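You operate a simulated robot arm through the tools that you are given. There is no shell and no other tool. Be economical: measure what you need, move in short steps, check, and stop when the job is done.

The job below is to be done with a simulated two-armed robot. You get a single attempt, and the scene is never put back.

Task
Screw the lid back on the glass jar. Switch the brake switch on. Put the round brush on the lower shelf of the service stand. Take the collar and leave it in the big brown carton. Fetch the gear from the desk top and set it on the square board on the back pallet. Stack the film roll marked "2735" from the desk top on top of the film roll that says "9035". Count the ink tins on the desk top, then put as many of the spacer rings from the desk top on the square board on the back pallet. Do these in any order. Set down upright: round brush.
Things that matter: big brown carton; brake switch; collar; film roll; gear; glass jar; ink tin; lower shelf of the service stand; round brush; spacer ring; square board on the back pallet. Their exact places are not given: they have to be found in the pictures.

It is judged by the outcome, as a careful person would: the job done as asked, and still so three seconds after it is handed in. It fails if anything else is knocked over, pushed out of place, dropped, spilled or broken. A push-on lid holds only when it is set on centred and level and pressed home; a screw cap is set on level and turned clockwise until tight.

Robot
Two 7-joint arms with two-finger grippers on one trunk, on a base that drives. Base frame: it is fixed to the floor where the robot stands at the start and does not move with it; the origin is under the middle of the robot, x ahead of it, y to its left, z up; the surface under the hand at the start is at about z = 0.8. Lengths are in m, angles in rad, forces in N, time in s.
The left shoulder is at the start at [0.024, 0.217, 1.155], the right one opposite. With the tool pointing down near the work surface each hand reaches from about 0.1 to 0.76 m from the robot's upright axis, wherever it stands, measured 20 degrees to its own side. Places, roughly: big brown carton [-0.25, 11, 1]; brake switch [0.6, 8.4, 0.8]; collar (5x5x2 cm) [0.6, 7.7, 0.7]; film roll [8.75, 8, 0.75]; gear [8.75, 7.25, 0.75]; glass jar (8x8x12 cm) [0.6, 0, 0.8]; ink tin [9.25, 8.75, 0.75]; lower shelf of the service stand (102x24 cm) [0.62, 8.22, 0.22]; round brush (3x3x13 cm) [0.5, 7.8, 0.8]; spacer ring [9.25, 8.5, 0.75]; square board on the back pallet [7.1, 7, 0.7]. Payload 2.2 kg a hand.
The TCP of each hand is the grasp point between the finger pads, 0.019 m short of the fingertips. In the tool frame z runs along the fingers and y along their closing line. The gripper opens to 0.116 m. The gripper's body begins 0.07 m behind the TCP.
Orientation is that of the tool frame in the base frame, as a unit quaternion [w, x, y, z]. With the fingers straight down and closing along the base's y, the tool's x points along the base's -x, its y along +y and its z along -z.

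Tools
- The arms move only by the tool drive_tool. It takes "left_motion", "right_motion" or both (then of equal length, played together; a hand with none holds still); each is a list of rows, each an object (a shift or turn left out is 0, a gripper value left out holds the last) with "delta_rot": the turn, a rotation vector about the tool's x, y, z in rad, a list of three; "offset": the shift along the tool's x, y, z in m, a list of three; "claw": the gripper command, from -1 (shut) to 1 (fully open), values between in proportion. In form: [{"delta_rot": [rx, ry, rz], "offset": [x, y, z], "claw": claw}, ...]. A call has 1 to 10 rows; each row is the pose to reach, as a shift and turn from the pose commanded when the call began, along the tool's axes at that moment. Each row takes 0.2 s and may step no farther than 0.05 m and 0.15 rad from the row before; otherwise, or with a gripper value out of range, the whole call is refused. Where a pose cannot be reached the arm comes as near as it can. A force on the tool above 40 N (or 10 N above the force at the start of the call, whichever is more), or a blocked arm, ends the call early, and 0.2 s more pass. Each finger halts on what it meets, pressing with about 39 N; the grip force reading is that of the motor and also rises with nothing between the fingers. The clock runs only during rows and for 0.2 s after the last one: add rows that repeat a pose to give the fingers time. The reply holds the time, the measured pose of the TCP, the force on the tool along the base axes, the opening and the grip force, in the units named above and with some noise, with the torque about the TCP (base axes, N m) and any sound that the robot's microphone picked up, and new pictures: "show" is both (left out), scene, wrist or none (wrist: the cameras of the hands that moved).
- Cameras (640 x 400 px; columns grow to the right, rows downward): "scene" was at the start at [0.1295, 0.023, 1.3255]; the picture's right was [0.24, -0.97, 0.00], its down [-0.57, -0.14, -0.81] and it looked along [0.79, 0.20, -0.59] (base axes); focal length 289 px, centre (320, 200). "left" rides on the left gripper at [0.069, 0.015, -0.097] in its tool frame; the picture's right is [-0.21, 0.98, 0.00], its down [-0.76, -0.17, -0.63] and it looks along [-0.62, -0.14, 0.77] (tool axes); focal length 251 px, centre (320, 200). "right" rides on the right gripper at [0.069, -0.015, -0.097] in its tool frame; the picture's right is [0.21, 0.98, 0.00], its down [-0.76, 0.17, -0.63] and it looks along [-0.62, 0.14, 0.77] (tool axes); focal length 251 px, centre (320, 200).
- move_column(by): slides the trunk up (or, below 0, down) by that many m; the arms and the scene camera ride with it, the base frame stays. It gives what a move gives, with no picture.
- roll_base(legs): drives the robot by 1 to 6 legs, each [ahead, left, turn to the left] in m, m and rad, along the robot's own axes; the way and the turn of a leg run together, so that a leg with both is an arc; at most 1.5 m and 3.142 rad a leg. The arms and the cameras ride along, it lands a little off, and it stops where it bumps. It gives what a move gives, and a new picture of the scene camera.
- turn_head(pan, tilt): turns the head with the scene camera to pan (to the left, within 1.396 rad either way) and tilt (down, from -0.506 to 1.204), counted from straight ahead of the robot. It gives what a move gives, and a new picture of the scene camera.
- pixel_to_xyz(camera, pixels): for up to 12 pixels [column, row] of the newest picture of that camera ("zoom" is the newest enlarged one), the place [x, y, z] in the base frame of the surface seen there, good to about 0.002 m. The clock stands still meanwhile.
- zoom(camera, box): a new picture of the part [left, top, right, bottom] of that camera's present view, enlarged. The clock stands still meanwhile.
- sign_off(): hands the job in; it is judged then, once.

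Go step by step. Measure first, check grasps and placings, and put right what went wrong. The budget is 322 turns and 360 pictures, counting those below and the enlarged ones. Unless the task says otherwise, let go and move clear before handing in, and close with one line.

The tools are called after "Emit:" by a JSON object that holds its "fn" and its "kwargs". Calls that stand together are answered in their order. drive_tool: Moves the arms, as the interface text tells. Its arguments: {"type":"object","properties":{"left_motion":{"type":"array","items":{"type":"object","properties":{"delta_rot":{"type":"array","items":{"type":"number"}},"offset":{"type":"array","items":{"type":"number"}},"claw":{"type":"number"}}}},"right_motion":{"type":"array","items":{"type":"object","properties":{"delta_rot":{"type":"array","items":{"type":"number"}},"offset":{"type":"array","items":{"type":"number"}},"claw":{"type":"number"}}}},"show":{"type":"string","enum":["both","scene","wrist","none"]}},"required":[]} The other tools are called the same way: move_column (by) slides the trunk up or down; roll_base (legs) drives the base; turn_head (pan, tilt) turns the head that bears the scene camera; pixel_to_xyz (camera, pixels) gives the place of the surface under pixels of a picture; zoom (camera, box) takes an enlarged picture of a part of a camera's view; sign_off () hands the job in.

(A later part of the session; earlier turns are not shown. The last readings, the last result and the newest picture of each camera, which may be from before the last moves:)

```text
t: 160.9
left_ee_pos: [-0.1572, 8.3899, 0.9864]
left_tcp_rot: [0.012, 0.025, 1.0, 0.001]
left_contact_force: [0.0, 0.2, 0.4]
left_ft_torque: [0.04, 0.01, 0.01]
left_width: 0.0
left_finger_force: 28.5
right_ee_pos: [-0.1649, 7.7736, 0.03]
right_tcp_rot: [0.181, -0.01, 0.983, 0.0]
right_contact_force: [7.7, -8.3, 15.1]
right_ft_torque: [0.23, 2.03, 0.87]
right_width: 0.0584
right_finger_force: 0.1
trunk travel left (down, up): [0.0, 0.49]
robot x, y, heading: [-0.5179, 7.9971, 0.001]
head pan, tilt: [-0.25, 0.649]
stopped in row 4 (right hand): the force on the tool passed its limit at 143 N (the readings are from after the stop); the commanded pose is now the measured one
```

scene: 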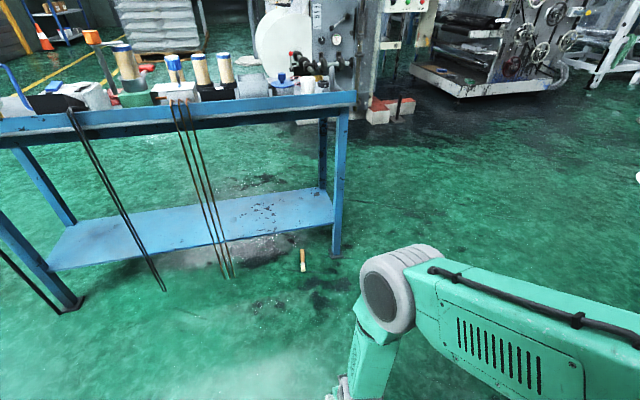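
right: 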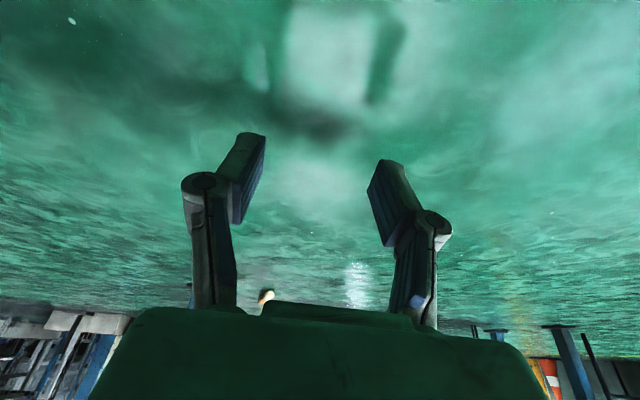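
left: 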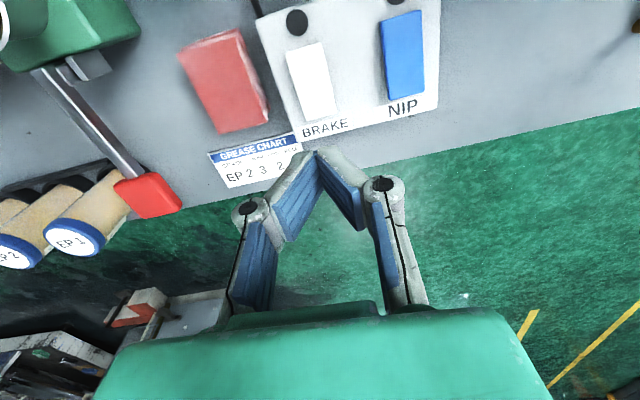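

The fingertips touched the floor, so reach is fine there (z 0.03 at dx 0.35). I'll raise 6 cm, and drive in.

Emit:
{"fn": "drive_tool", "kwargs": {"right_motion": [{"offset": [-0.014, 0, -0.038]}, {"offset": [-0.022, 0, -0.06]}, {"offset": [-0.022, 0, -0.06]}], "show": "none"}}

Emit:
{"fn": "roll_base", "kwargs": {"legs": [[0.3, 0.07, 0]]}}

```text
t: 161.8
left_ee_pos: [-0.1577, 8.3905, 0.9865]
left_tcp_rot: [0.013, 0.025, 1.0, 0.0]
left_contact_force: [1.3, -0.1, 0.7]
left_ft_torque: [0.0, -0.02, -0.01]
left_width: 0.0
left_finger_force: 28.3
right_ee_pos: [-0.1703, 7.7761, 0.0922]
right_tcp_rot: [0.178, -0.01, 0.984, 0.0]
right_contact_force: [-0.5, 0.9, -0.2]
right_ft_torque: [0.0, -0.01, 0.05]
right_width: 0.0579
right_finger_force: 0.1
trunk travel left (down, up): [0.0, 0.49]
robot x, y, heading: [-0.5122, 8.0023, -0.005]
head pan, tilt: [-0.25, 0.649]
```

```text
t: 163.8
left_ee_pos: [0.134, 8.4615, 0.9892]
left_tcp_rot: [0.014, 0.023, 1.0, 0.0]
left_contact_force: [-0.6, 0.0, 1.1]
left_ft_torque: [0.0, -0.01, 0.04]
left_width: 0.0
left_finger_force: 28.8
right_ee_pos: [0.1255, 7.8477, 0.0937]
right_tcp_rot: [0.177, -0.013, 0.984, 0.0]
right_contact_force: [0.7, -0.7, -0.4]
right_ft_torque: [0.01, 0.04, -0.02]
right_width: 0.0582
right_finger_force: 0.0
trunk travel left (down, up): [0.0, 0.49]
robot x, y, heading: [-0.2204, 8.0723, 0.0]
head pan, tilt: [-0.25, 0.649]
```

scene: 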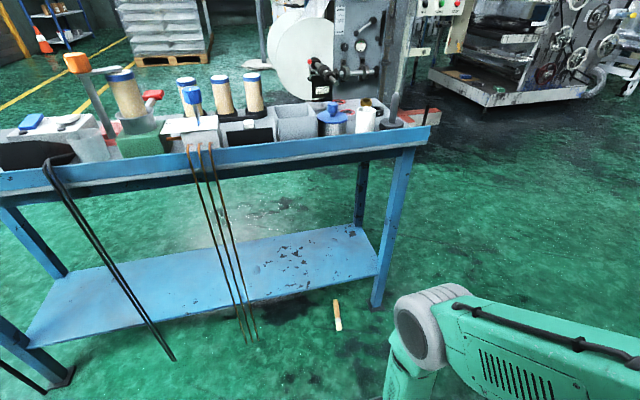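

I'll drive another 0.2 m, watching for bumps.

Emit:
{"fn": "roll_base", "kwargs": {"legs": [[0.2, 0, 0]]}}

Emit:
{"fn": "turn_head", "kwargs": {"pan": -0.4, "tilt": 1.1}}

```text
t: 165.4
left_ee_pos: [0.3295, 8.4627, 0.9898]
left_tcp_rot: [0.016, 0.024, 1.0, 0.001]
left_contact_force: [0.9, -0.1, -0.1]
left_ft_torque: [-0.02, 0.04, 0.03]
left_width: 0.0003
left_finger_force: 28.1
right_ee_pos: [0.3193, 7.8473, 0.0929]
right_tcp_rot: [0.179, -0.012, 0.984, 0.001]
right_contact_force: [-0.2, -0.3, 0.2]
right_ft_torque: [-0.01, 0.04, 0.03]
right_width: 0.058
right_finger_force: 0.1
trunk travel left (down, up): [0.0, 0.49]
robot x, y, heading: [-0.0257, 8.0709, -0.006]
head pan, tilt: [-0.25, 0.649]
```

scene: 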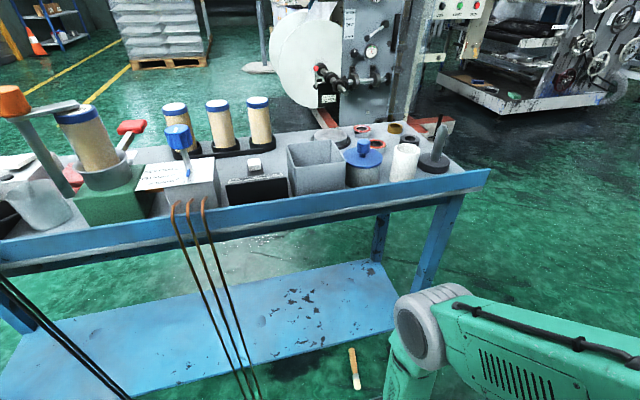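

```text
t: 166.3
left_ee_pos: [0.3257, 8.4625, 0.9895]
left_tcp_rot: [0.017, 0.024, 1.0, -0.001]
left_contact_force: [0.3, 0.2, 0.2]
left_ft_torque: [0.01, 0.01, -0.02]
left_width: 0.0
left_finger_force: 28.5
right_ee_pos: [0.3205, 7.8473, 0.0935]
right_tcp_rot: [0.179, -0.011, 0.984, 0.0]
right_contact_force: [-0.5, -0.3, -0.3]
right_ft_torque: [-0.05, -0.01, 0.02]
right_width: 0.0579
right_finger_force: 0.1
trunk travel left (down, up): [0.0, 0.49]
robot x, y, heading: [-0.0268, 8.0717, 0.001]
head pan, tilt: [-0.4, 1.1]
```

scene: 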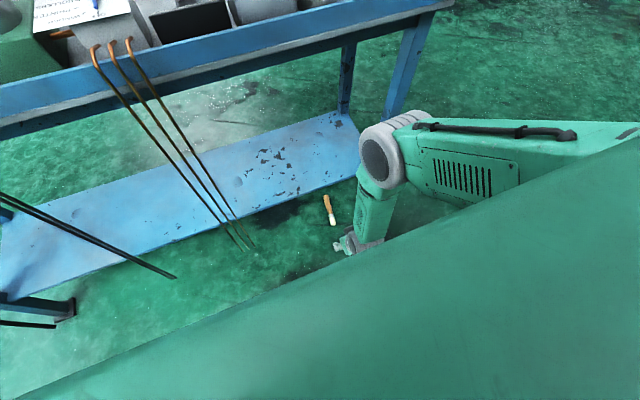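

I'll measure the brush and the elbow's front from here.

Emit:
{"fn": "pixel_to_xyz", "kwargs": {"camera": "scene", "pixels": [[326, 199], [329, 208], [332, 218], [334, 223], [340, 240], [360, 160], [366, 140], [358, 190], [380, 128], [395, 118]]}}

```text
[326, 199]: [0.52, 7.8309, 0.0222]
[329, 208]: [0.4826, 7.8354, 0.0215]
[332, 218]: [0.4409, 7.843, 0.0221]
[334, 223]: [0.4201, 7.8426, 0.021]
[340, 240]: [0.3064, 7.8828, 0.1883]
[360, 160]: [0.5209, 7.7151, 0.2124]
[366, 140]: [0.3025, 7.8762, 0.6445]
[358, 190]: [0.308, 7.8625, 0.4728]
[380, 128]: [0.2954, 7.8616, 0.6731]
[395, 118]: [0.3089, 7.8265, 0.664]
```

Elbow front is ~0.31 (table edge 0.455). I'll drive 0.105 m more.

Emit:
{"fn": "roll_base", "kwargs": {"legs": [[0.105, 0, 0]]}}

```text
t: 167.4
left_ee_pos: [0.4322, 8.4612, 0.989]
left_tcp_rot: [0.015, 0.026, 1.0, -0.001]
left_contact_force: [0.9, -0.2, -0.5]
left_ft_torque: [0.04, 0.03, 0.02]
left_width: 0.0
left_finger_force: 28.8
right_ee_pos: [0.4235, 7.8462, 0.0935]
right_tcp_rot: [0.179, -0.012, 0.984, 0.001]
right_contact_force: [-0.4, 1.6, 0.4]
right_ft_torque: [0.01, 0.0, 0.03]
right_width: 0.0581
right_finger_force: 0.0
trunk travel left (down, up): [0.0, 0.49]
robot x, y, heading: [0.0823, 8.0685, -0.001]
head pan, tilt: [-0.4, 1.1]
```

scene: 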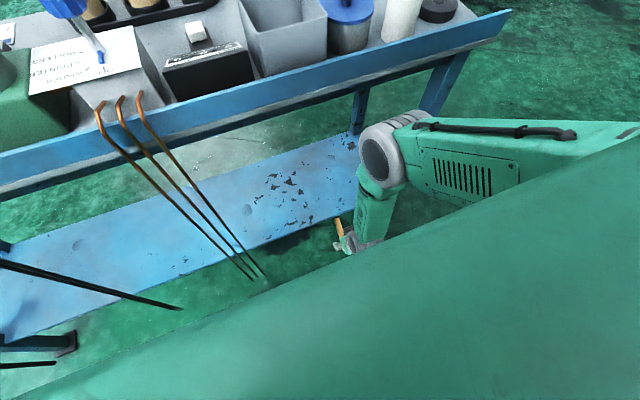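

No bump. I'll lower the open fingers around the brush end.

Emit:
{"fn": "drive_tool", "kwargs": {"right_motion": [{"offset": [0.008, 0, 0.03]}, {"offset": [0.012, 0, 0.048]}, {"offset": [0.016, 0, 0.06]}, {"offset": [0.016, 0, 0.064]}, {"offset": [0.016, 0, 0.064]}], "show": "wrist"}}

```text
t: 168.7
left_ee_pos: [0.4283, 8.4602, 0.9906]
left_tcp_rot: [0.019, 0.025, 1.0, -0.002]
left_contact_force: [0.3, -0.3, -0.3]
left_ft_torque: [-0.03, -0.01, -0.06]
left_width: 0.0
left_finger_force: 28.4
right_ee_pos: [0.4325, 7.8448, 0.029]
right_tcp_rot: [0.182, -0.012, 0.983, 0.0]
right_contact_force: [2.8, -7.4, 15.2]
right_ft_torque: [0.23, 1.84, 0.88]
right_width: 0.0577
right_finger_force: 0.1
trunk travel left (down, up): [0.0, 0.49]
robot x, y, heading: [0.0791, 8.069, -0.004]
head pan, tilt: [-0.4, 1.1]
```

right: 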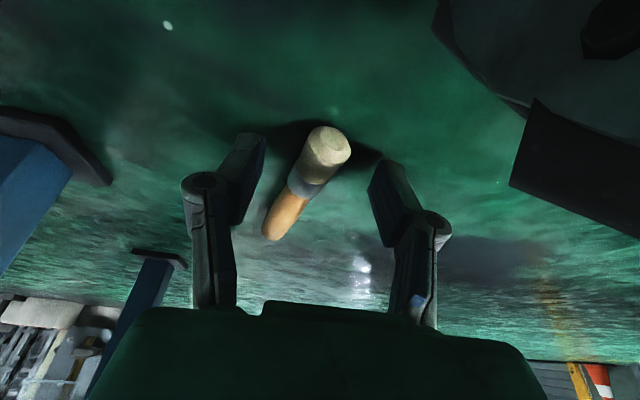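

The bristle end lies between the fingertips (the hand's rear lightly touches my own base). I'll close here.

Emit:
{"fn": "drive_tool", "kwargs": {"right_motion": [{"offset": [-0.004, 0, -0.001], "claw": -0.3}, {"offset": [-0.004, 0, -0.001], "claw": -0.6}, {"offset": [-0.004, 0, -0.001], "claw": -1}, {"offset": [-0.004, 0, -0.001], "claw": -1}, {"offset": [-0.004, 0, -0.001], "claw": -1}], "show": "wrist"}}

```text
t: 169.8
left_ee_pos: [0.4303, 8.4631, 0.9896]
left_tcp_rot: [0.017, 0.025, 1.0, -0.003]
left_contact_force: [-0.4, 1.3, -0.5]
left_ft_torque: [-0.03, -0.01, 0.01]
left_width: 0.0
left_finger_force: 28.6
right_ee_pos: [0.4348, 7.8454, 0.03]
right_tcp_rot: [0.181, -0.011, 0.983, 0.0]
right_contact_force: [-0.9, 0.2, -0.2]
right_ft_torque: [0.01, 0.02, 0.02]
right_width: 0.021
right_finger_force: 39.1
trunk travel left (down, up): [0.0, 0.49]
robot x, y, heading: [0.0814, 8.0686, 0.004]
head pan, tilt: [-0.4, 1.1]
```

right: 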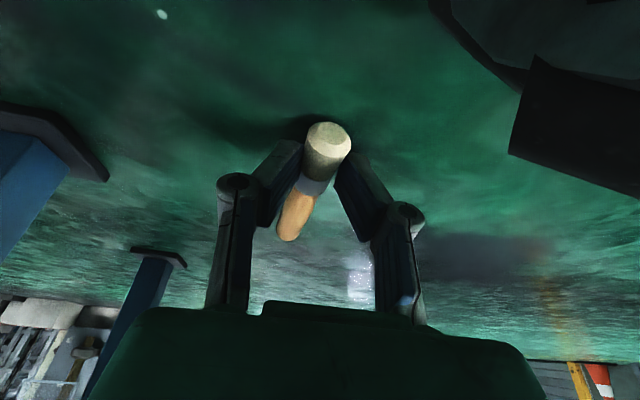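

Held at 0.021. I'll lift slightly and back out from under the stand.

Emit:
{"fn": "drive_tool", "kwargs": {"right_motion": [{"offset": [-0.012, 0, -0.033]}, {"offset": [-0.017, 0, -0.047]}, {"offset": [-0.017, 0, -0.047]}], "show": "none"}}

Emit:
{"fn": "roll_base", "kwargs": {"legs": [[-0.55, 0, 0]]}}

Emit:
{"fn": "move_column", "kwargs": {"by": 0.3}}

```text
t: 170.7
left_ee_pos: [0.4301, 8.4625, 0.9897]
left_tcp_rot: [0.017, 0.024, 1.0, -0.003]
left_contact_force: [-0.1, -0.2, 0.8]
left_ft_torque: [-0.04, -0.01, 0.0]
left_width: 0.0001
left_finger_force: 28.4
right_ee_pos: [0.4348, 7.847, 0.0817]
right_tcp_rot: [0.181, -0.012, 0.983, 0.0]
right_contact_force: [0.2, -0.5, -0.3]
right_ft_torque: [0.0, -0.02, 0.03]
right_width: 0.0207
right_finger_force: 39.3
trunk travel left (down, up): [0.0, 0.49]
robot x, y, heading: [0.0822, 8.0716, -0.004]
head pan, tilt: [-0.4, 1.1]
```

```text
t: 173.8
left_ee_pos: [-0.1144, 8.4639, 0.9899]
left_tcp_rot: [0.018, 0.022, 1.0, -0.002]
left_contact_force: [-0.5, 0.7, 0.5]
left_ft_torque: [0.0, -0.03, -0.01]
left_width: 0.0
left_finger_force: 28.5
right_ee_pos: [-0.1084, 7.8477, 0.0803]
right_tcp_rot: [0.181, -0.015, 0.983, 0.001]
right_contact_force: [-0.3, 0.2, -0.9]
right_ft_torque: [0.01, 0.03, 0.02]
right_width: 0.0211
right_finger_force: 39.3
trunk travel left (down, up): [0.0, 0.49]
robot x, y, heading: [-0.46, 8.0697, 0.003]
head pan, tilt: [-0.4, 1.1]
```

scene: 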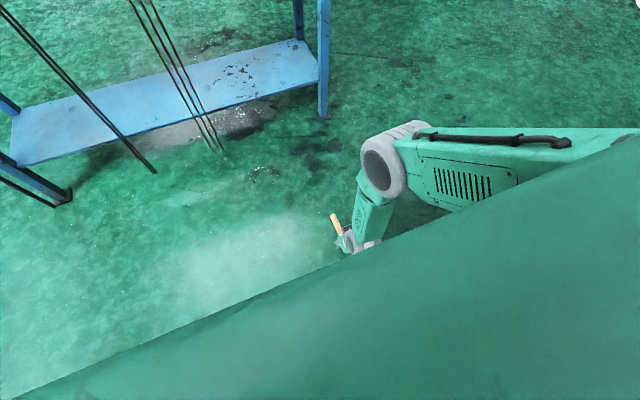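

```text
t: 176.8
left_ee_pos: [-0.1158, 8.4653, 1.29]
left_tcp_rot: [0.016, 0.022, 1.0, -0.004]
left_contact_force: [0.1, 0.0, -0.8]
left_ft_torque: [0.01, 0.01, 0.0]
left_width: 0.0001
left_finger_force: 28.6
right_ee_pos: [-0.107, 7.849, 0.3804]
right_tcp_rot: [0.181, -0.014, 0.983, 0.001]
right_contact_force: [0.0, 0.3, 0.0]
right_ft_torque: [0.03, 0.0, 0.01]
right_width: 0.0209
right_finger_force: 38.9
trunk travel left (down, up): [-0.3, 0.19]
robot x, y, heading: [-0.462, 8.0703, -0.001]
head pan, tilt: [-0.4, 1.1]
```

The brush is retrieved. Now I'll raise the right hand to chest height in front while pitching to 60°, to hand it over to the left hand.

Emit:
{"fn": "drive_tool", "kwargs": {"right_motion": [{"offset": [-0.029, 0.01, -0.031], "delta_rot": [0, -0.05, 0]}, {"offset": [-0.058, 0.02, -0.062], "delta_rot": [0, -0.1, 0]}, {"offset": [-0.087, 0.035, -0.092], "delta_rot": [0, -0.17, 0]}, {"offset": [-0.116, 0.05, -0.122], "delta_rot": [0, -0.24, 0]}, {"offset": [-0.146, 0.065, -0.152], "delta_rot": [0, -0.31, 0]}, {"offset": [-0.176, 0.08, -0.182], "delta_rot": [0, -0.38, 0]}, {"offset": [-0.206, 0.095, -0.212], "delta_rot": [0, -0.45, 0]}, {"offset": [-0.236, 0.11, -0.242], "delta_rot": [0, -0.52, 0]}, {"offset": [-0.264, 0.125, -0.272], "delta_rot": [0, -0.59, 0]}, {"offset": [-0.264, 0.125, -0.272], "delta_rot": [0, -0.6, 0]}], "show": "none"}}

Emit:
{"fn": "turn_head", "kwargs": {"pan": 0, "tilt": 0.7}}

```text
t: 179.0
left_ee_pos: [-0.1159, 8.4656, 1.2893]
left_tcp_rot: [0.015, 0.021, 1.0, -0.004]
left_contact_force: [-0.9, 0.2, -0.2]
left_ft_torque: [0.01, 0.0, -0.03]
left_width: 0.0002
left_finger_force: 27.8
right_ee_pos: [0.0419, 7.9785, 0.7302]
right_tcp_rot: [0.463, -0.013, 0.886, 0.003]
right_contact_force: [0.1, 0.2, 0.2]
right_ft_torque: [-0.01, 0.05, -0.01]
right_width: 0.0212
right_finger_force: 38.8
trunk travel left (down, up): [-0.3, 0.19]
robot x, y, heading: [-0.4637, 8.0707, 0.005]
head pan, tilt: [-0.4, 1.1]
```

```text
t: 179.8
left_ee_pos: [-0.1154, 8.4653, 1.289]
left_tcp_rot: [0.016, 0.021, 1.0, -0.003]
left_contact_force: [0.5, -0.3, -0.2]
left_ft_torque: [0.02, -0.01, 0.03]
left_width: 0.0
left_finger_force: 28.6
right_ee_pos: [0.041, 7.9792, 0.7303]
right_tcp_rot: [0.464, -0.013, 0.886, 0.004]
right_contact_force: [-0.4, -0.9, 0.6]
right_ft_torque: [-0.03, 0.0, -0.04]
right_width: 0.021
right_finger_force: 39.0
trunk travel left (down, up): [-0.3, 0.19]
robot x, y, heading: [-0.4625, 8.0695, 0.001]
head pan, tilt: [0.0, 0.7]
```

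scene: 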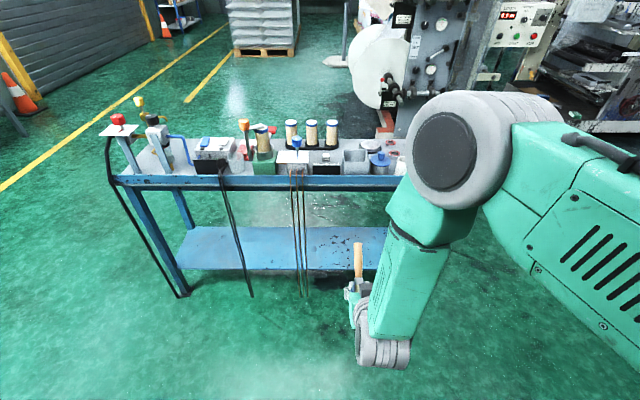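

Good. I'll raise and centre it a bit more and pitch to ~61°.

Emit:
{"fn": "drive_tool", "kwargs": {"right_motion": [{"offset": [-0.03, 0.012, -0.003], "delta_rot": [0, -0.04, 0]}, {"offset": [-0.06, 0.025, -0.006], "delta_rot": [0, -0.07, 0]}, {"offset": [-0.09, 0.036, -0.009], "delta_rot": [0, -0.1, 0]}, {"offset": [-0.102, 0.04, -0.01], "delta_rot": [0, -0.1, 0]}, {"offset": [-0.102, 0.04, -0.01], "delta_rot": [0, -0.1, 0]}], "show": "scene"}}

Emit:
{"fn": "zoom", "kwargs": {"camera": "scene", "box": [310, 200, 430, 340]}}

```text
t: 181.1
left_ee_pos: [-0.1157, 8.4648, 1.288]
left_tcp_rot: [0.016, 0.021, 1.0, -0.003]
left_contact_force: [-0.4, -1.7, 0.0]
left_ft_torque: [0.01, -0.03, -0.02]
left_width: 0.0
left_finger_force: 28.6
right_ee_pos: [0.0883, 8.021, 0.818]
right_tcp_rot: [0.507, -0.013, 0.862, 0.005]
right_contact_force: [-0.7, 0.1, -0.4]
right_ft_torque: [0.0, 0.01, 0.02]
right_width: 0.0209
right_finger_force: 39.0
trunk travel left (down, up): [-0.3, 0.19]
robot x, y, heading: [-0.4605, 8.0693, 0.001]
head pan, tilt: [0.0, 0.7]
```

scene: 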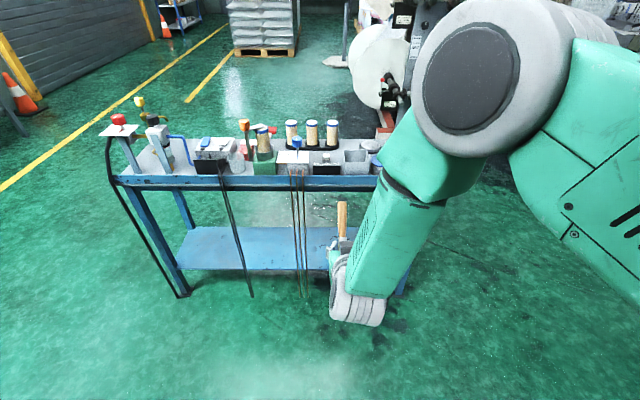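

```text
2.86 times, centred on (370, 270) of scene
```

zoom: 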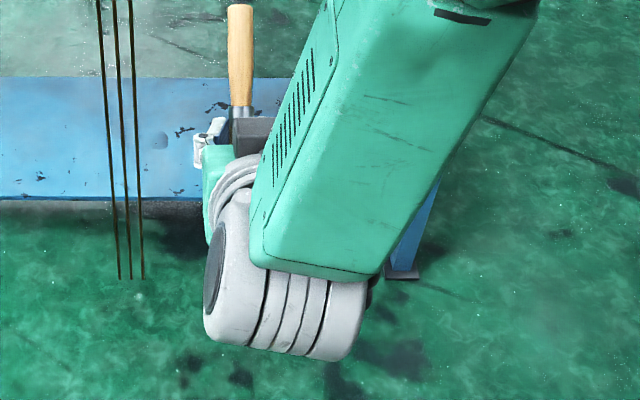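

I'll measure the handle's points now.

Emit:
{"fn": "pixel_to_xyz", "kwargs": {"camera": "zoom", "pixels": [[240, 8], [240, 25], [240, 45], [240, 65], [241, 85], [242, 102]]}}

```text
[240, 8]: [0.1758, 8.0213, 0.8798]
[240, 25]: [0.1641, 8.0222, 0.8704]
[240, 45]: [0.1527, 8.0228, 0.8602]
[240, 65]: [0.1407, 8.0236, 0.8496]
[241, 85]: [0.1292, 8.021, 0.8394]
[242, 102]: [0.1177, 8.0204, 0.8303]
```

The handle's centreline runs up at 40° with its end at about (0.182, 8.021, 0.873). I'll bring the left hand over it, straight down.

Emit:
{"fn": "drive_tool", "kwargs": {"left_motion": [{"offset": [-0.025, -0.035, 0.02], "claw": -0.2}, {"offset": [-0.05, -0.07, 0.04]}, {"offset": [-0.075, -0.105, 0.06]}, {"offset": [-0.1, -0.14, 0.08]}, {"offset": [-0.125, -0.175, 0.1]}, {"offset": [-0.15, -0.21, 0.12]}, {"offset": [-0.175, -0.245, 0.14]}, {"offset": [-0.2, -0.28, 0.16]}, {"offset": [-0.225, -0.315, 0.18]}, {"offset": [-0.25, -0.35, 0.2]}], "show": "none"}}

Emit:
{"fn": "drive_tool", "kwargs": {"left_motion": [{"offset": [0, 0, 0]}, {"offset": [0, 0, 0]}], "show": "both"}}

```text
t: 183.4
left_ee_pos: [0.1335, 8.1325, 1.1225]
left_tcp_rot: [0.025, -0.008, 0.999, -0.034]
left_contact_force: [-0.4, 0.3, 1.0]
left_ft_torque: [-0.01, -0.05, -0.02]
left_width: 0.0466
left_finger_force: 0.0
left hand out of reach, approached as far as the arm can: row 1, 2, 3
right_ee_pos: [0.0825, 8.0223, 0.822]
right_tcp_rot: [0.51, -0.013, 0.86, 0.005]
right_contact_force: [-0.7, 0.2, -0.2]
right_ft_torque: [-0.01, 0.02, -0.01]
right_width: 0.0207
right_finger_force: 38.8
trunk travel left (down, up): [-0.3, 0.19]
robot x, y, heading: [-0.4635, 8.0742, 0.006]
head pan, tilt: [0.0, 0.7]
stopped in row 10 (left hand): the arm was blocked; the commanded pose is now the measured one
```

```text
t: 184.1
left_ee_pos: [0.136, 8.1304, 1.1238]
left_tcp_rot: [0.026, -0.007, 0.999, -0.034]
left_contact_force: [0.3, -1.1, 0.1]
left_ft_torque: [-0.03, -0.01, 0.01]
left_width: 0.0463
left_finger_force: 0.2
right_ee_pos: [0.0828, 8.0204, 0.821]
right_tcp_rot: [0.509, -0.013, 0.861, 0.006]
right_contact_force: [0.0, -0.9, -1.2]
right_ft_torque: [0.01, 0.05, -0.03]
right_width: 0.0209
right_finger_force: 39.2
trunk travel left (down, up): [-0.3, 0.19]
robot x, y, heading: [-0.462, 8.0701, 0.005]
head pan, tilt: [0.0, 0.7]
```

scene: 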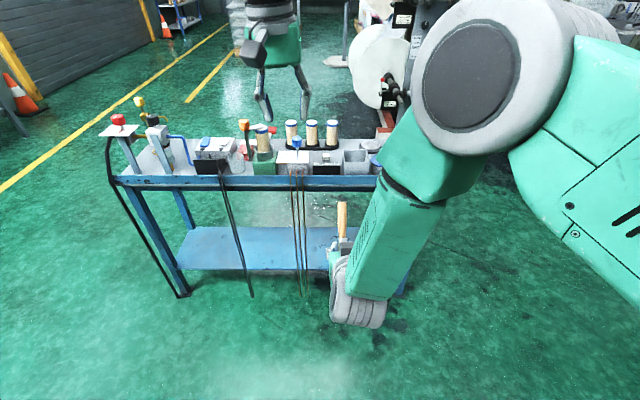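
left: 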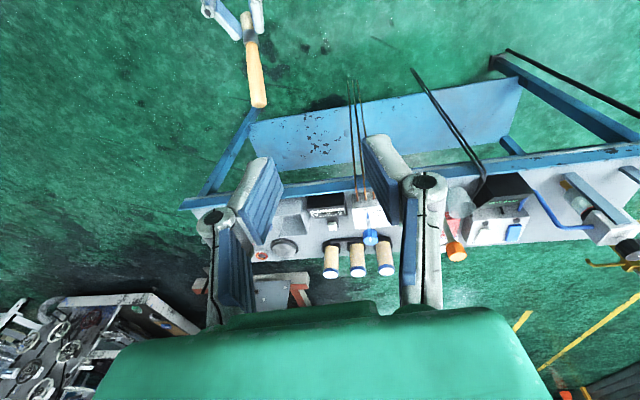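

The left arm was blocked partway, slightly tilted. I'll level it and try continuing toward (0.163, 8.021, 0.95).

Emit:
{"fn": "drive_tool", "kwargs": {"left_motion": [{"offset": [-0.005, -0.02, 0.035], "delta_rot": [-0.014, 0.01, 0]}, {"offset": [-0.01, -0.04, 0.07], "delta_rot": [-0.028, 0.02, 0]}, {"offset": [-0.016, -0.065, 0.105], "delta_rot": [-0.042, 0.03, 0]}, {"offset": [-0.022, -0.09, 0.14], "delta_rot": [-0.056, 0.04, 0]}, {"offset": [-0.027, -0.109, 0.174], "delta_rot": [-0.068, 0.052, 0]}, {"offset": [-0.027, -0.109, 0.174], "delta_rot": [-0.068, 0.052, 0]}, {"offset": [-0.027, -0.109, 0.174], "delta_rot": [-0.068, 0.052, 0]}], "show": "both"}}

```text
t: 185.7
left_ee_pos: [0.1694, 8.0154, 0.9535]
left_tcp_rot: [-0.001, -0.005, 1.0, 0.002]
left_contact_force: [-0.9, 0.3, -0.5]
left_ft_torque: [0.0, 0.0, -0.01]
left_width: 0.0463
left_finger_force: 0.0
left hand out of reach, approached as far as the arm can: row 5, 6, 7
right_ee_pos: [0.0847, 8.021, 0.8216]
right_tcp_rot: [0.509, -0.012, 0.861, 0.005]
right_contact_force: [0.0, 0.2, -0.4]
right_ft_torque: [0.0, 0.01, 0.03]
right_width: 0.0208
right_finger_force: 39.2
trunk travel left (down, up): [-0.3, 0.19]
robot x, y, heading: [-0.4637, 8.0686, 0.003]
head pan, tilt: [0.0, 0.7]
```

scene: 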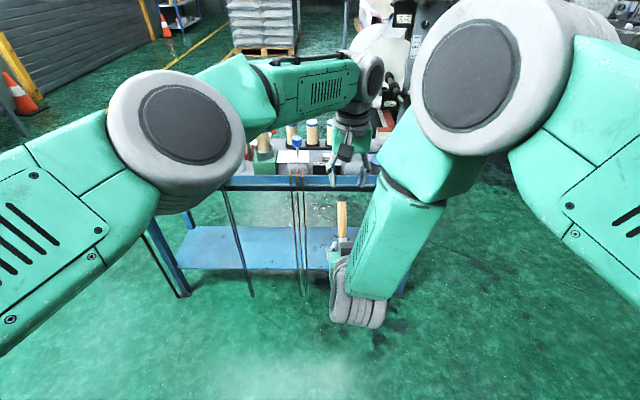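
left: 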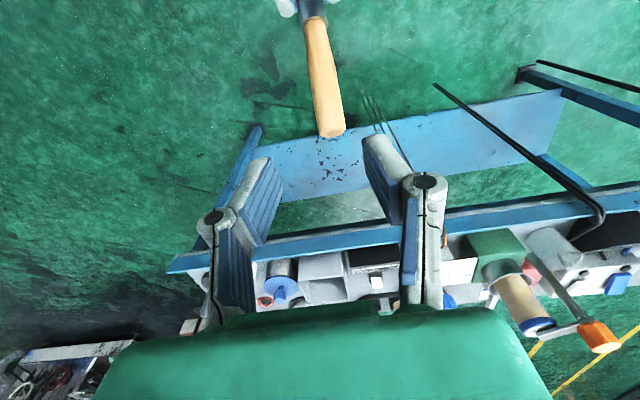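

Now level above the handle, with the handle end at left-view (330,130). I'll measure it in this view.

Emit:
{"fn": "pixel_to_xyz", "kwargs": {"camera": "left", "pixels": [[330, 128], [326, 110], [322, 90], [318, 60], [314, 30], [345, 125], [316, 125]]}}

```text
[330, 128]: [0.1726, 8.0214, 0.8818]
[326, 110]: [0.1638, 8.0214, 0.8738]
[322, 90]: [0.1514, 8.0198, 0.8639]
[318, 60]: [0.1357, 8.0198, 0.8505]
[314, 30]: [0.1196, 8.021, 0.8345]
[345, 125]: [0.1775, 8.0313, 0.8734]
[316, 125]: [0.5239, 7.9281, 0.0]
```

I'll descend onto the handle near its end: (0.158, 8.021, 0.857).

Emit:
{"fn": "drive_tool", "kwargs": {"left_motion": [{"offset": [0.011, 0.0056, 0.02]}, {"offset": [0.011, 0.0056, 0.05]}, {"offset": [0.011, 0.0056, 0.08]}, {"offset": [0.011, 0.0056, 0.0965]}, {"offset": [0.011, 0.0056, 0.0965]}, {"offset": [0.011, 0.0056, 0.0965]}], "show": "wrist"}}

```text
t: 187.1
left_ee_pos: [0.1595, 8.0193, 0.8569]
left_tcp_rot: [-0.001, -0.005, 1.0, 0.003]
left_contact_force: [0.0, -0.1, 0.0]
left_ft_torque: [0.0, -0.01, 0.0]
left_width: 0.0463
left_finger_force: 0.1
right_ee_pos: [0.0842, 8.0199, 0.8199]
right_tcp_rot: [0.508, -0.012, 0.861, 0.005]
right_contact_force: [0.3, 0.5, 0.4]
right_ft_torque: [0.01, 0.01, 0.03]
right_width: 0.0208
right_finger_force: 38.9
trunk travel left (down, up): [-0.3, 0.19]
robot x, y, heading: [-0.4613, 8.0703, 0.004]
head pan, tilt: [0.0, 0.7]
```

left: 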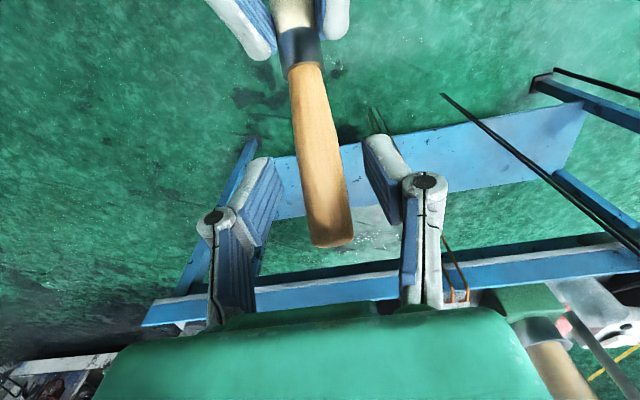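

The handle is centred between the left fingers. Closing fully on it.

Emit:
{"fn": "drive_tool", "kwargs": {"left_motion": [{"claw": -0.45}, {"claw": -0.6}, {"claw": -0.8}, {"claw": -1}, {"claw": -1}], "show": "wrist"}}

```text
t: 188.2
left_ee_pos: [0.1579, 8.0195, 0.8568]
left_tcp_rot: [-0.001, -0.005, 1.0, 0.003]
left_contact_force: [4.5, 4.6, -5.8]
left_ft_torque: [0.2, -0.24, -0.18]
left_width: 0.0178
left_finger_force: 39.0
right_ee_pos: [0.0857, 8.0195, 0.8206]
right_tcp_rot: [0.509, -0.012, 0.86, 0.005]
right_contact_force: [-4.3, -5.0, 5.8]
right_ft_torque: [-0.03, -0.33, -0.13]
right_width: 0.0207
right_finger_force: 39.1
trunk travel left (down, up): [-0.3, 0.19]
robot x, y, heading: [-0.4601, 8.0698, 0.001]
head pan, tilt: [0.0, 0.7]
```

left: 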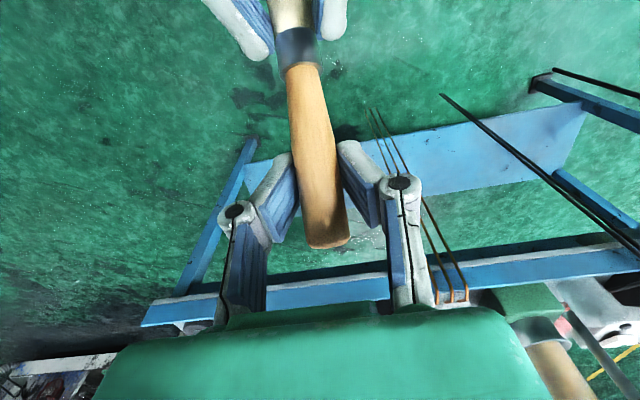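

Both hands hold it. I'll open the right hand and withdraw it backward.

Emit:
{"fn": "drive_tool", "kwargs": {"right_motion": [{"claw": -0.3}, {"claw": 0.0}, {"offset": [0, 0, -0.03]}, {"offset": [0, 0, -0.06]}, {"offset": [0.02, -0.03, -0.08]}, {"offset": [0.04, -0.07, -0.09]}, {"offset": [0.06, -0.11, -0.09], "delta_rot": [0, 0.1, 0]}, {"offset": [0.06, -0.15, -0.09], "delta_rot": [0, 0.2, 0]}], "show": "both"}}

```text
t: 190.1
left_ee_pos: [0.1578, 8.0172, 0.8569]
left_tcp_rot: [-0.001, -0.005, 1.0, 0.004]
left_contact_force: [-0.3, -0.4, 0.1]
left_ft_torque: [0.04, -0.02, -0.01]
left_width: 0.0172
left_finger_force: 39.0
right_ee_pos: [-0.0223, 7.8654, 0.8124]
right_tcp_rot: [0.42, -0.014, 0.907, 0.007]
right_contact_force: [0.0, -1.1, 0.2]
right_ft_torque: [0.04, -0.03, 0.02]
right_width: 0.0581
right_finger_force: 0.0
trunk travel left (down, up): [-0.3, 0.19]
robot x, y, heading: [-0.4638, 8.0648, 0.004]
head pan, tilt: [0.0, 0.7]
```

scene: 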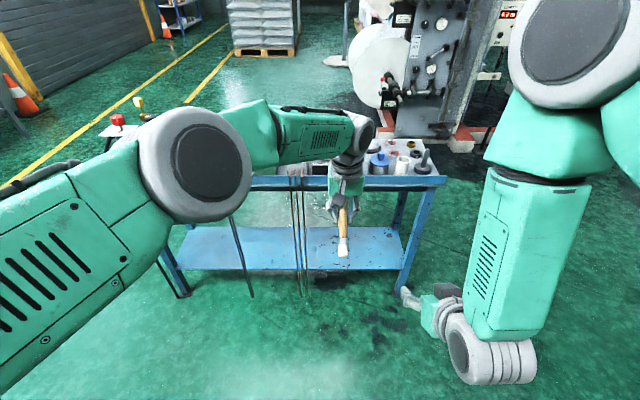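
right: 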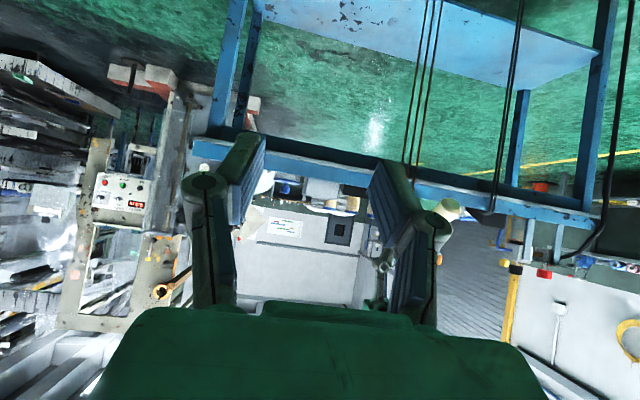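

The left hand now has the brush alone. I'll pitch the left hand by ~50° so that the brush becomes vertical, moving it leftward and back a little.

Emit:
{"fn": "drive_tool", "kwargs": {"left_motion": [{"offset": [0.01, 0.02, 0.0], "delta_rot": [0, -0.11, 0]}, {"offset": [0.02, 0.04, 0.0], "delta_rot": [0, -0.22, 0]}, {"offset": [0.02, 0.06, 0.01], "delta_rot": [0, -0.33, 0]}, {"offset": [0.02, 0.08, 0.02], "delta_rot": [0, -0.44, 0]}, {"offset": [0.02, 0.1, 0.03], "delta_rot": [0, -0.55, 0]}, {"offset": [0.02, 0.12, 0.04], "delta_rot": [0, -0.66, 0]}, {"offset": [0.02, 0.14, 0.05], "delta_rot": [0, -0.77, 0]}, {"offset": [0.02, 0.16, 0.06], "delta_rot": [0, -0.87, 0]}, {"offset": [0.02, 0.16, 0.06], "delta_rot": [0, -0.87, 0]}, {"offset": [0.02, 0.16, 0.06], "delta_rot": [0, -0.87, 0]}], "show": "both"}}

Emit:
{"fn": "zoom", "kwargs": {"camera": "scene", "box": [230, 180, 360, 300]}}

```text
t: 192.2
left_ee_pos: [0.1328, 8.1785, 0.8003]
left_tcp_rot: [0.421, -0.003, 0.907, 0.004]
left_contact_force: [-0.2, -0.6, -1.1]
left_ft_torque: [0.02, -0.02, 0.01]
left_width: 0.0164
left_finger_force: 39.2
right_ee_pos: [-0.0207, 7.8674, 0.8125]
right_tcp_rot: [0.42, -0.014, 0.907, 0.005]
right_contact_force: [1.0, 0.2, 0.2]
right_ft_torque: [-0.01, -0.02, -0.01]
right_width: 0.0582
right_finger_force: 0.1
trunk travel left (down, up): [-0.3, 0.19]
robot x, y, heading: [-0.4606, 8.0702, 0.003]
head pan, tilt: [0.0, 0.7]
```

scene: 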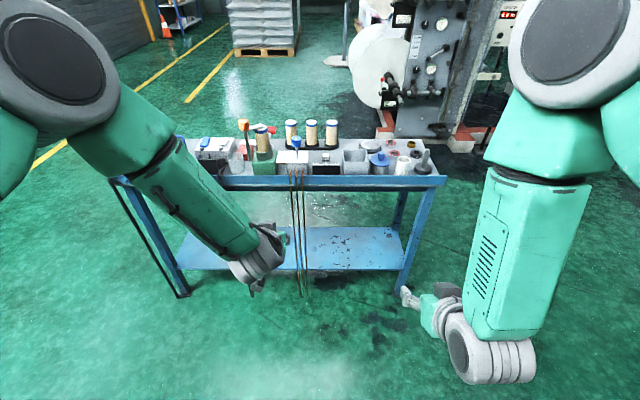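
left: 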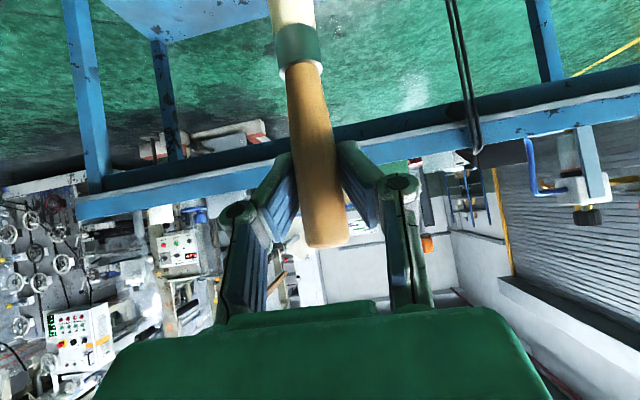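

```text
3.33 times, centred on (295, 240) of scene
```

zoom: 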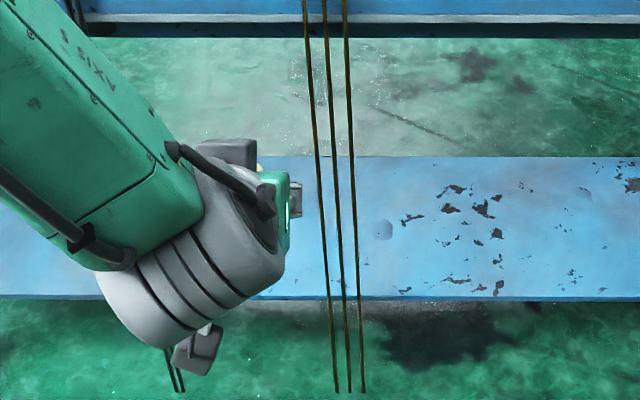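

The grip is creeping slightly along the taper, but toward the ferrule, which acts as a stop. I'll measure the brush's axis in the left view.

Emit:
{"fn": "pixel_to_xyz", "kwargs": {"camera": "left", "pixels": [[325, 230], [318, 170], [312, 130], [305, 90], [297, 45], [293, 15], [297, 60]]}}

```text
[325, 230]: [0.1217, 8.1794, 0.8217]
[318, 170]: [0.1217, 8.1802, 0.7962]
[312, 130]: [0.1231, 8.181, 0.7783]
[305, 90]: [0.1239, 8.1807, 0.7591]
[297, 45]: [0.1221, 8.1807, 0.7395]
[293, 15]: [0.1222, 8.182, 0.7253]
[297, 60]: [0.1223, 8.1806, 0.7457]
```

The brush is vertical. Now shift the robot right by 0.29 m (so the left hand lines up with y≈7.89), tuck the right hand, and lower the trunk.

Emit:
{"fn": "drive_tool", "kwargs": {"right_motion": [{"offset": [0, -0.03, -0.03]}, {"offset": [0, -0.05, -0.06]}, {"offset": [0, -0.05, -0.08]}], "show": "none"}}

Emit:
{"fn": "roll_base", "kwargs": {"legs": [[0, -0.29, 0]]}}

Emit:
{"fn": "move_column", "kwargs": {"by": -0.3}}

```text
t: 193.1
left_ee_pos: [0.134, 8.1797, 0.8004]
left_tcp_rot: [0.42, -0.003, 0.907, 0.005]
left_contact_force: [-0.5, 0.0, -0.5]
left_ft_torque: [0.02, -0.01, -0.02]
left_width: 0.0166
left_finger_force: 39.1
right_ee_pos: [-0.0626, 7.8125, 0.8499]
right_tcp_rot: [0.421, -0.012, 0.907, 0.004]
right_contact_force: [-0.7, 0.0, 0.1]
right_ft_torque: [-0.03, 0.03, -0.02]
right_width: 0.0584
right_finger_force: 0.1
right hand out of reach, approached as far as the arm can: row 3
trunk travel left (down, up): [-0.3, 0.19]
robot x, y, heading: [-0.4603, 8.0688, 0.005]
head pan, tilt: [0.0, 0.7]
```

```text
t: 195.1
left_ee_pos: [0.1347, 7.8992, 0.7981]
left_tcp_rot: [0.42, -0.003, 0.907, -0.006]
left_contact_force: [-0.5, 0.4, 0.4]
left_ft_torque: [0.01, 0.04, -0.05]
left_width: 0.0161
left_finger_force: 39.0
right_ee_pos: [-0.0663, 7.5346, 0.8556]
right_tcp_rot: [0.421, -0.013, 0.907, -0.006]
right_contact_force: [-0.7, 0.0, -0.3]
right_ft_torque: [0.01, 0.04, -0.04]
right_width: 0.058
right_finger_force: 0.1
trunk travel left (down, up): [-0.3, 0.19]
robot x, y, heading: [-0.4622, 7.779, -0.007]
head pan, tilt: [0.0, 0.7]
```

scene: 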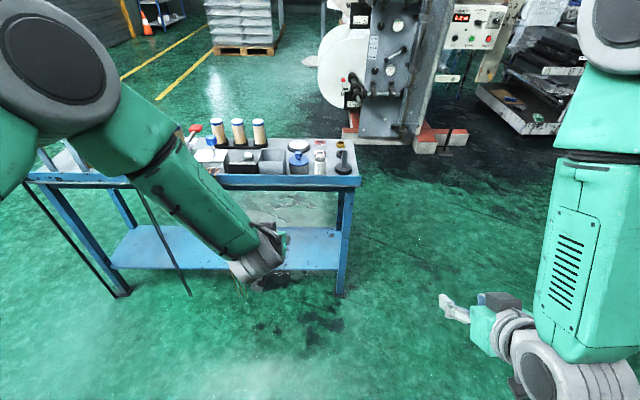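

```text
t: 198.1
left_ee_pos: [0.1321, 7.8871, 0.5029]
left_tcp_rot: [0.422, 0.0, 0.907, 0.001]
left_contact_force: [0.5, -0.1, 0.3]
left_ft_torque: [-0.04, 0.01, -0.02]
left_width: 0.0156
left_finger_force: 38.3
right_ee_pos: [-0.0692, 7.5222, 0.5528]
right_tcp_rot: [0.423, -0.011, 0.906, 0.002]
right_contact_force: [-0.5, 0.0, 0.5]
right_ft_torque: [-0.03, 0.01, -0.03]
right_width: 0.0583
right_finger_force: 0.1
trunk travel left (down, up): [0.0, 0.49]
robot x, y, heading: [-0.4605, 7.7833, -0.012]
head pan, tilt: [0.0, 0.7]
```

I'll lower the left hand to z≈0.348 and check the elbow.

Emit:
{"fn": "drive_tool", "kwargs": {"left_motion": [{"offset": [0.03, 0, 0.025]}, {"offset": [0.06, 0, 0.05]}, {"offset": [0.09, 0, 0.075]}, {"offset": [0.1186, 0, 0.0998]}, {"offset": [0.1186, 0, 0.0998]}, {"offset": [0.1186, 0, 0.0998]}], "show": "both"}}

Emit:
{"fn": "pixel_to_xyz", "kwargs": {"camera": "left", "pixels": [[325, 230], [318, 170], [312, 130], [297, 45], [293, 15]]}}

```text
t: 199.5
left_ee_pos: [0.1329, 7.886, 0.3491]
left_tcp_rot: [0.422, 0.0, 0.907, 0.003]
left_contact_force: [-0.3, 0.4, 0.1]
left_ft_torque: [0.02, 0.0, 0.02]
left_width: 0.0152
left_finger_force: 39.4
right_ee_pos: [-0.0688, 7.5206, 0.5526]
right_tcp_rot: [0.422, -0.01, 0.906, 0.003]
right_contact_force: [0.2, -0.2, -0.4]
right_ft_torque: [-0.01, 0.0, 0.03]
right_width: 0.0581
right_finger_force: 0.1
trunk travel left (down, up): [0.0, 0.49]
robot x, y, heading: [-0.4624, 7.7775, -0.011]
head pan, tilt: [0.0, 0.7]
```

scene: 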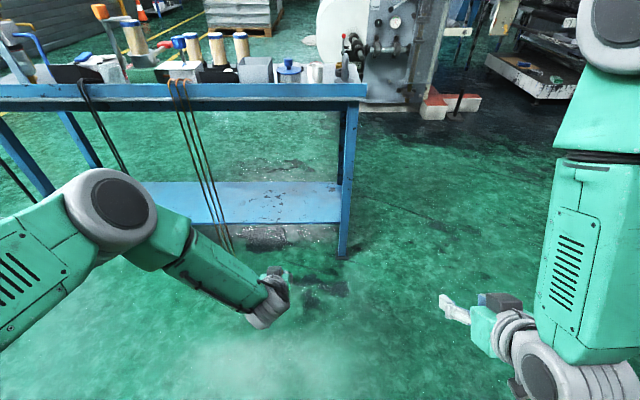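
left: 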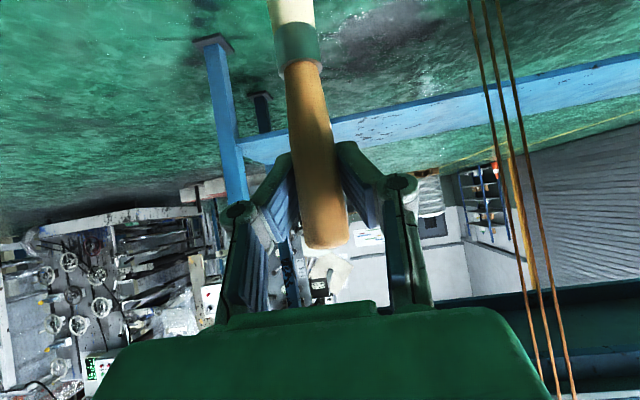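

```text
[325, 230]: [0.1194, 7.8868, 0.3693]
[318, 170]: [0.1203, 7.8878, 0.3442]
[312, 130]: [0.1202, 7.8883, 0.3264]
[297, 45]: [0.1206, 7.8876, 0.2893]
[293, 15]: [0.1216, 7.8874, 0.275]
```

I'll check clearance of the left elbow/forearm to the hanging wires and table before driving in.

Emit:
{"fn": "pixel_to_xyz", "kwargs": {"camera": "scene", "pixels": [[120, 180], [155, 215], [185, 220], [225, 260], [265, 285], [190, 130], [200, 170], [225, 235], [100, 140], [185, 85]]}}

```text
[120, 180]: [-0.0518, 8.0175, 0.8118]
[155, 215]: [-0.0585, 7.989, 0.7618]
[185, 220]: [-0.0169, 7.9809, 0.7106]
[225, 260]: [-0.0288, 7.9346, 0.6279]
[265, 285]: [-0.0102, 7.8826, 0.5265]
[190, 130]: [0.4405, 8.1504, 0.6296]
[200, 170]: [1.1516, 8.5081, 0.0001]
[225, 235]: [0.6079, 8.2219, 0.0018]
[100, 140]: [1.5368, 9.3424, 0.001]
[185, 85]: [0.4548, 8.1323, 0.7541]
```

Clearance is adequate for a placement at x≈0.53. I'll drive 0.40 m.

Emit:
{"fn": "roll_base", "kwargs": {"legs": [[0.4, 0, 0.011]]}}

Emit:
{"fn": "drive_tool", "kwargs": {"left_motion": [{"offset": [0, 0, 0]}], "show": "wrist"}}

Emit:
{"fn": "pixel_to_xyz", "kwargs": {"camera": "scene", "pixels": [[300, 300], [280, 290], [260, 300]]}}

```text
t: 201.9
left_ee_pos: [0.5226, 7.892, 0.3495]
left_tcp_rot: [0.422, -0.006, 0.907, 0.006]
left_contact_force: [0.0, 0.1, 0.0]
left_ft_torque: [0.01, -0.02, -0.02]
left_width: 0.0153
left_finger_force: 38.7
right_ee_pos: [0.3259, 7.5246, 0.5519]
right_tcp_rot: [0.422, -0.014, 0.906, 0.004]
right_contact_force: [0.6, -0.7, -0.5]
right_ft_torque: [-0.01, -0.01, 0.03]
right_width: 0.0585
right_finger_force: 0.2
trunk travel left (down, up): [0.0, 0.49]
robot x, y, heading: [-0.0708, 7.7813, 0.005]
head pan, tilt: [0.0, 0.7]
```

scene: 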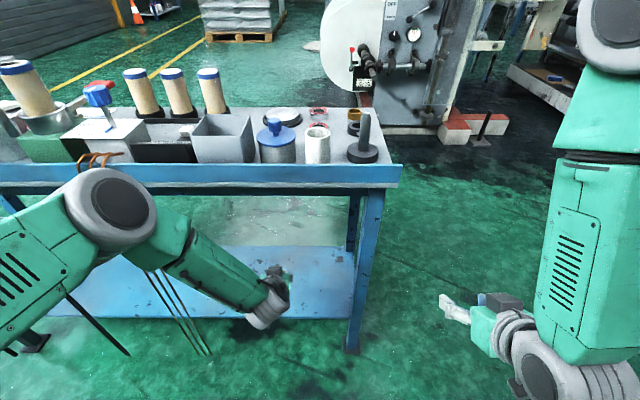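

```text
t: 202.3
left_ee_pos: [0.5213, 7.8925, 0.3505]
left_tcp_rot: [0.423, -0.006, 0.906, 0.005]
left_contact_force: [0.2, -0.9, 0.9]
left_ft_torque: [-0.03, 0.03, 0.04]
left_width: 0.0152
left_finger_force: 39.0
right_ee_pos: [0.3236, 7.5245, 0.5528]
right_tcp_rot: [0.425, -0.014, 0.905, 0.005]
right_contact_force: [0.2, -0.3, 0.1]
right_ft_torque: [0.01, 0.03, -0.02]
right_width: 0.0582
right_finger_force: 0.0
trunk travel left (down, up): [0.0, 0.49]
robot x, y, heading: [-0.0648, 7.7764, 0.005]
head pan, tilt: [0.0, 0.7]
```

left: 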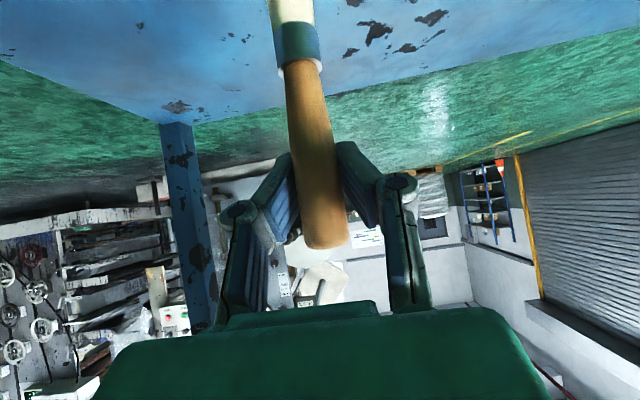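

```text
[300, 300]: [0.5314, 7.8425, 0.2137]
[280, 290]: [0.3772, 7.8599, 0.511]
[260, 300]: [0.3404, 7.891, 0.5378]
```

I'll check the shelf's front edge position.

Emit:
{"fn": "pixel_to_xyz", "kwargs": {"camera": "scene", "pixels": [[310, 305], [310, 310], [310, 313], [310, 316], [310, 319], [340, 313]]}}

```text
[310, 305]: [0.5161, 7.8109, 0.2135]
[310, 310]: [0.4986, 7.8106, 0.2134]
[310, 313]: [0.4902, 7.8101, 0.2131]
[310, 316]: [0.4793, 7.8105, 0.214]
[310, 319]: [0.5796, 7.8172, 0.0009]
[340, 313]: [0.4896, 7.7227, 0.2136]
```

The shelf's front edge is at x 0.476; I'll lower 2 cm and move 1.5 cm inward.

Emit:
{"fn": "drive_tool", "kwargs": {"left_motion": [{"offset": [-0.0097, 0, 0.0115]}, {"offset": [-0.002, 0, 0.018]}, {"offset": [0.0056, 0, 0.0244]}, {"offset": [0.0056, 0, 0.0244]}], "show": "wrist"}}

Emit:
{"fn": "turn_head", "kwargs": {"pan": 0.15, "tilt": 0.75}}

```text
t: 203.3
left_ee_pos: [0.5352, 7.8928, 0.3304]
left_tcp_rot: [0.423, -0.005, 0.906, 0.005]
left_contact_force: [0.8, -0.4, 0.5]
left_ft_torque: [-0.01, 0.0, 0.01]
left_width: 0.0147
left_finger_force: 38.6
right_ee_pos: [0.3227, 7.5241, 0.5535]
right_tcp_rot: [0.425, -0.015, 0.905, 0.006]
right_contact_force: [0.8, 0.2, -0.3]
right_ft_torque: [0.01, 0.02, -0.02]
right_width: 0.0579
right_finger_force: 0.0
trunk travel left (down, up): [0.0, 0.49]
robot x, y, heading: [-0.0713, 7.7756, 0.004]
head pan, tilt: [0.0, 0.7]
```

left: 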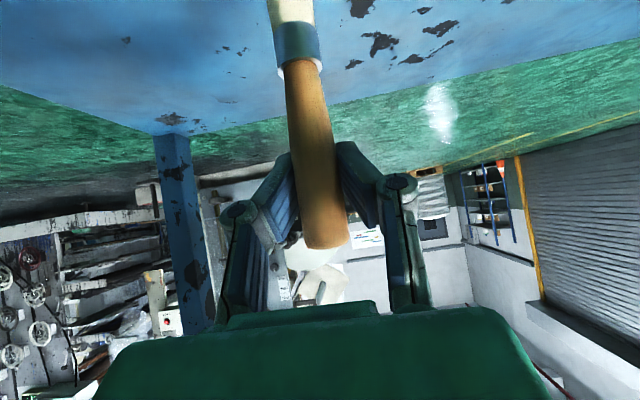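

```text
t: 204.0
left_ee_pos: [0.5364, 7.8925, 0.3305]
left_tcp_rot: [0.423, -0.005, 0.906, 0.005]
left_contact_force: [-0.5, 0.0, 0.1]
left_ft_torque: [-0.03, -0.01, 0.0]
left_width: 0.0148
left_finger_force: 38.4
right_ee_pos: [0.3238, 7.5239, 0.5536]
right_tcp_rot: [0.424, -0.014, 0.905, 0.005]
right_contact_force: [-0.3, 0.8, -1.0]
right_ft_torque: [-0.01, 0.03, 0.0]
right_width: 0.0581
right_finger_force: 0.0
trunk travel left (down, up): [0.0, 0.49]
robot x, y, heading: [-0.0666, 7.78, 0.006]
head pan, tilt: [0.15, 0.75]
```

scene: 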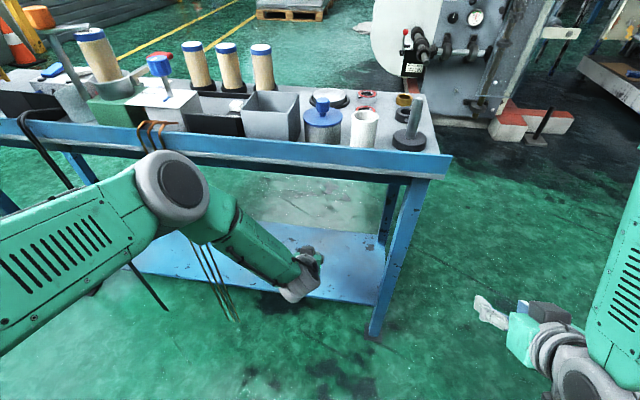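

I'll measure the handle's top to know the bottom's height.

Emit:
{"fn": "pixel_to_xyz", "kwargs": {"camera": "left", "pixels": [[325, 246], [330, 243], [318, 243], [296, 70], [296, 50], [297, 25], [293, 5]]}}

```text
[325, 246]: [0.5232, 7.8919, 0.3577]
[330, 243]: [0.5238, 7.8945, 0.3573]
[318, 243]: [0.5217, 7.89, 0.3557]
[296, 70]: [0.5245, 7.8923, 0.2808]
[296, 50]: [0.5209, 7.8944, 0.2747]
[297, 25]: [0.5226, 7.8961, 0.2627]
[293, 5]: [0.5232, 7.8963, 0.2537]
```

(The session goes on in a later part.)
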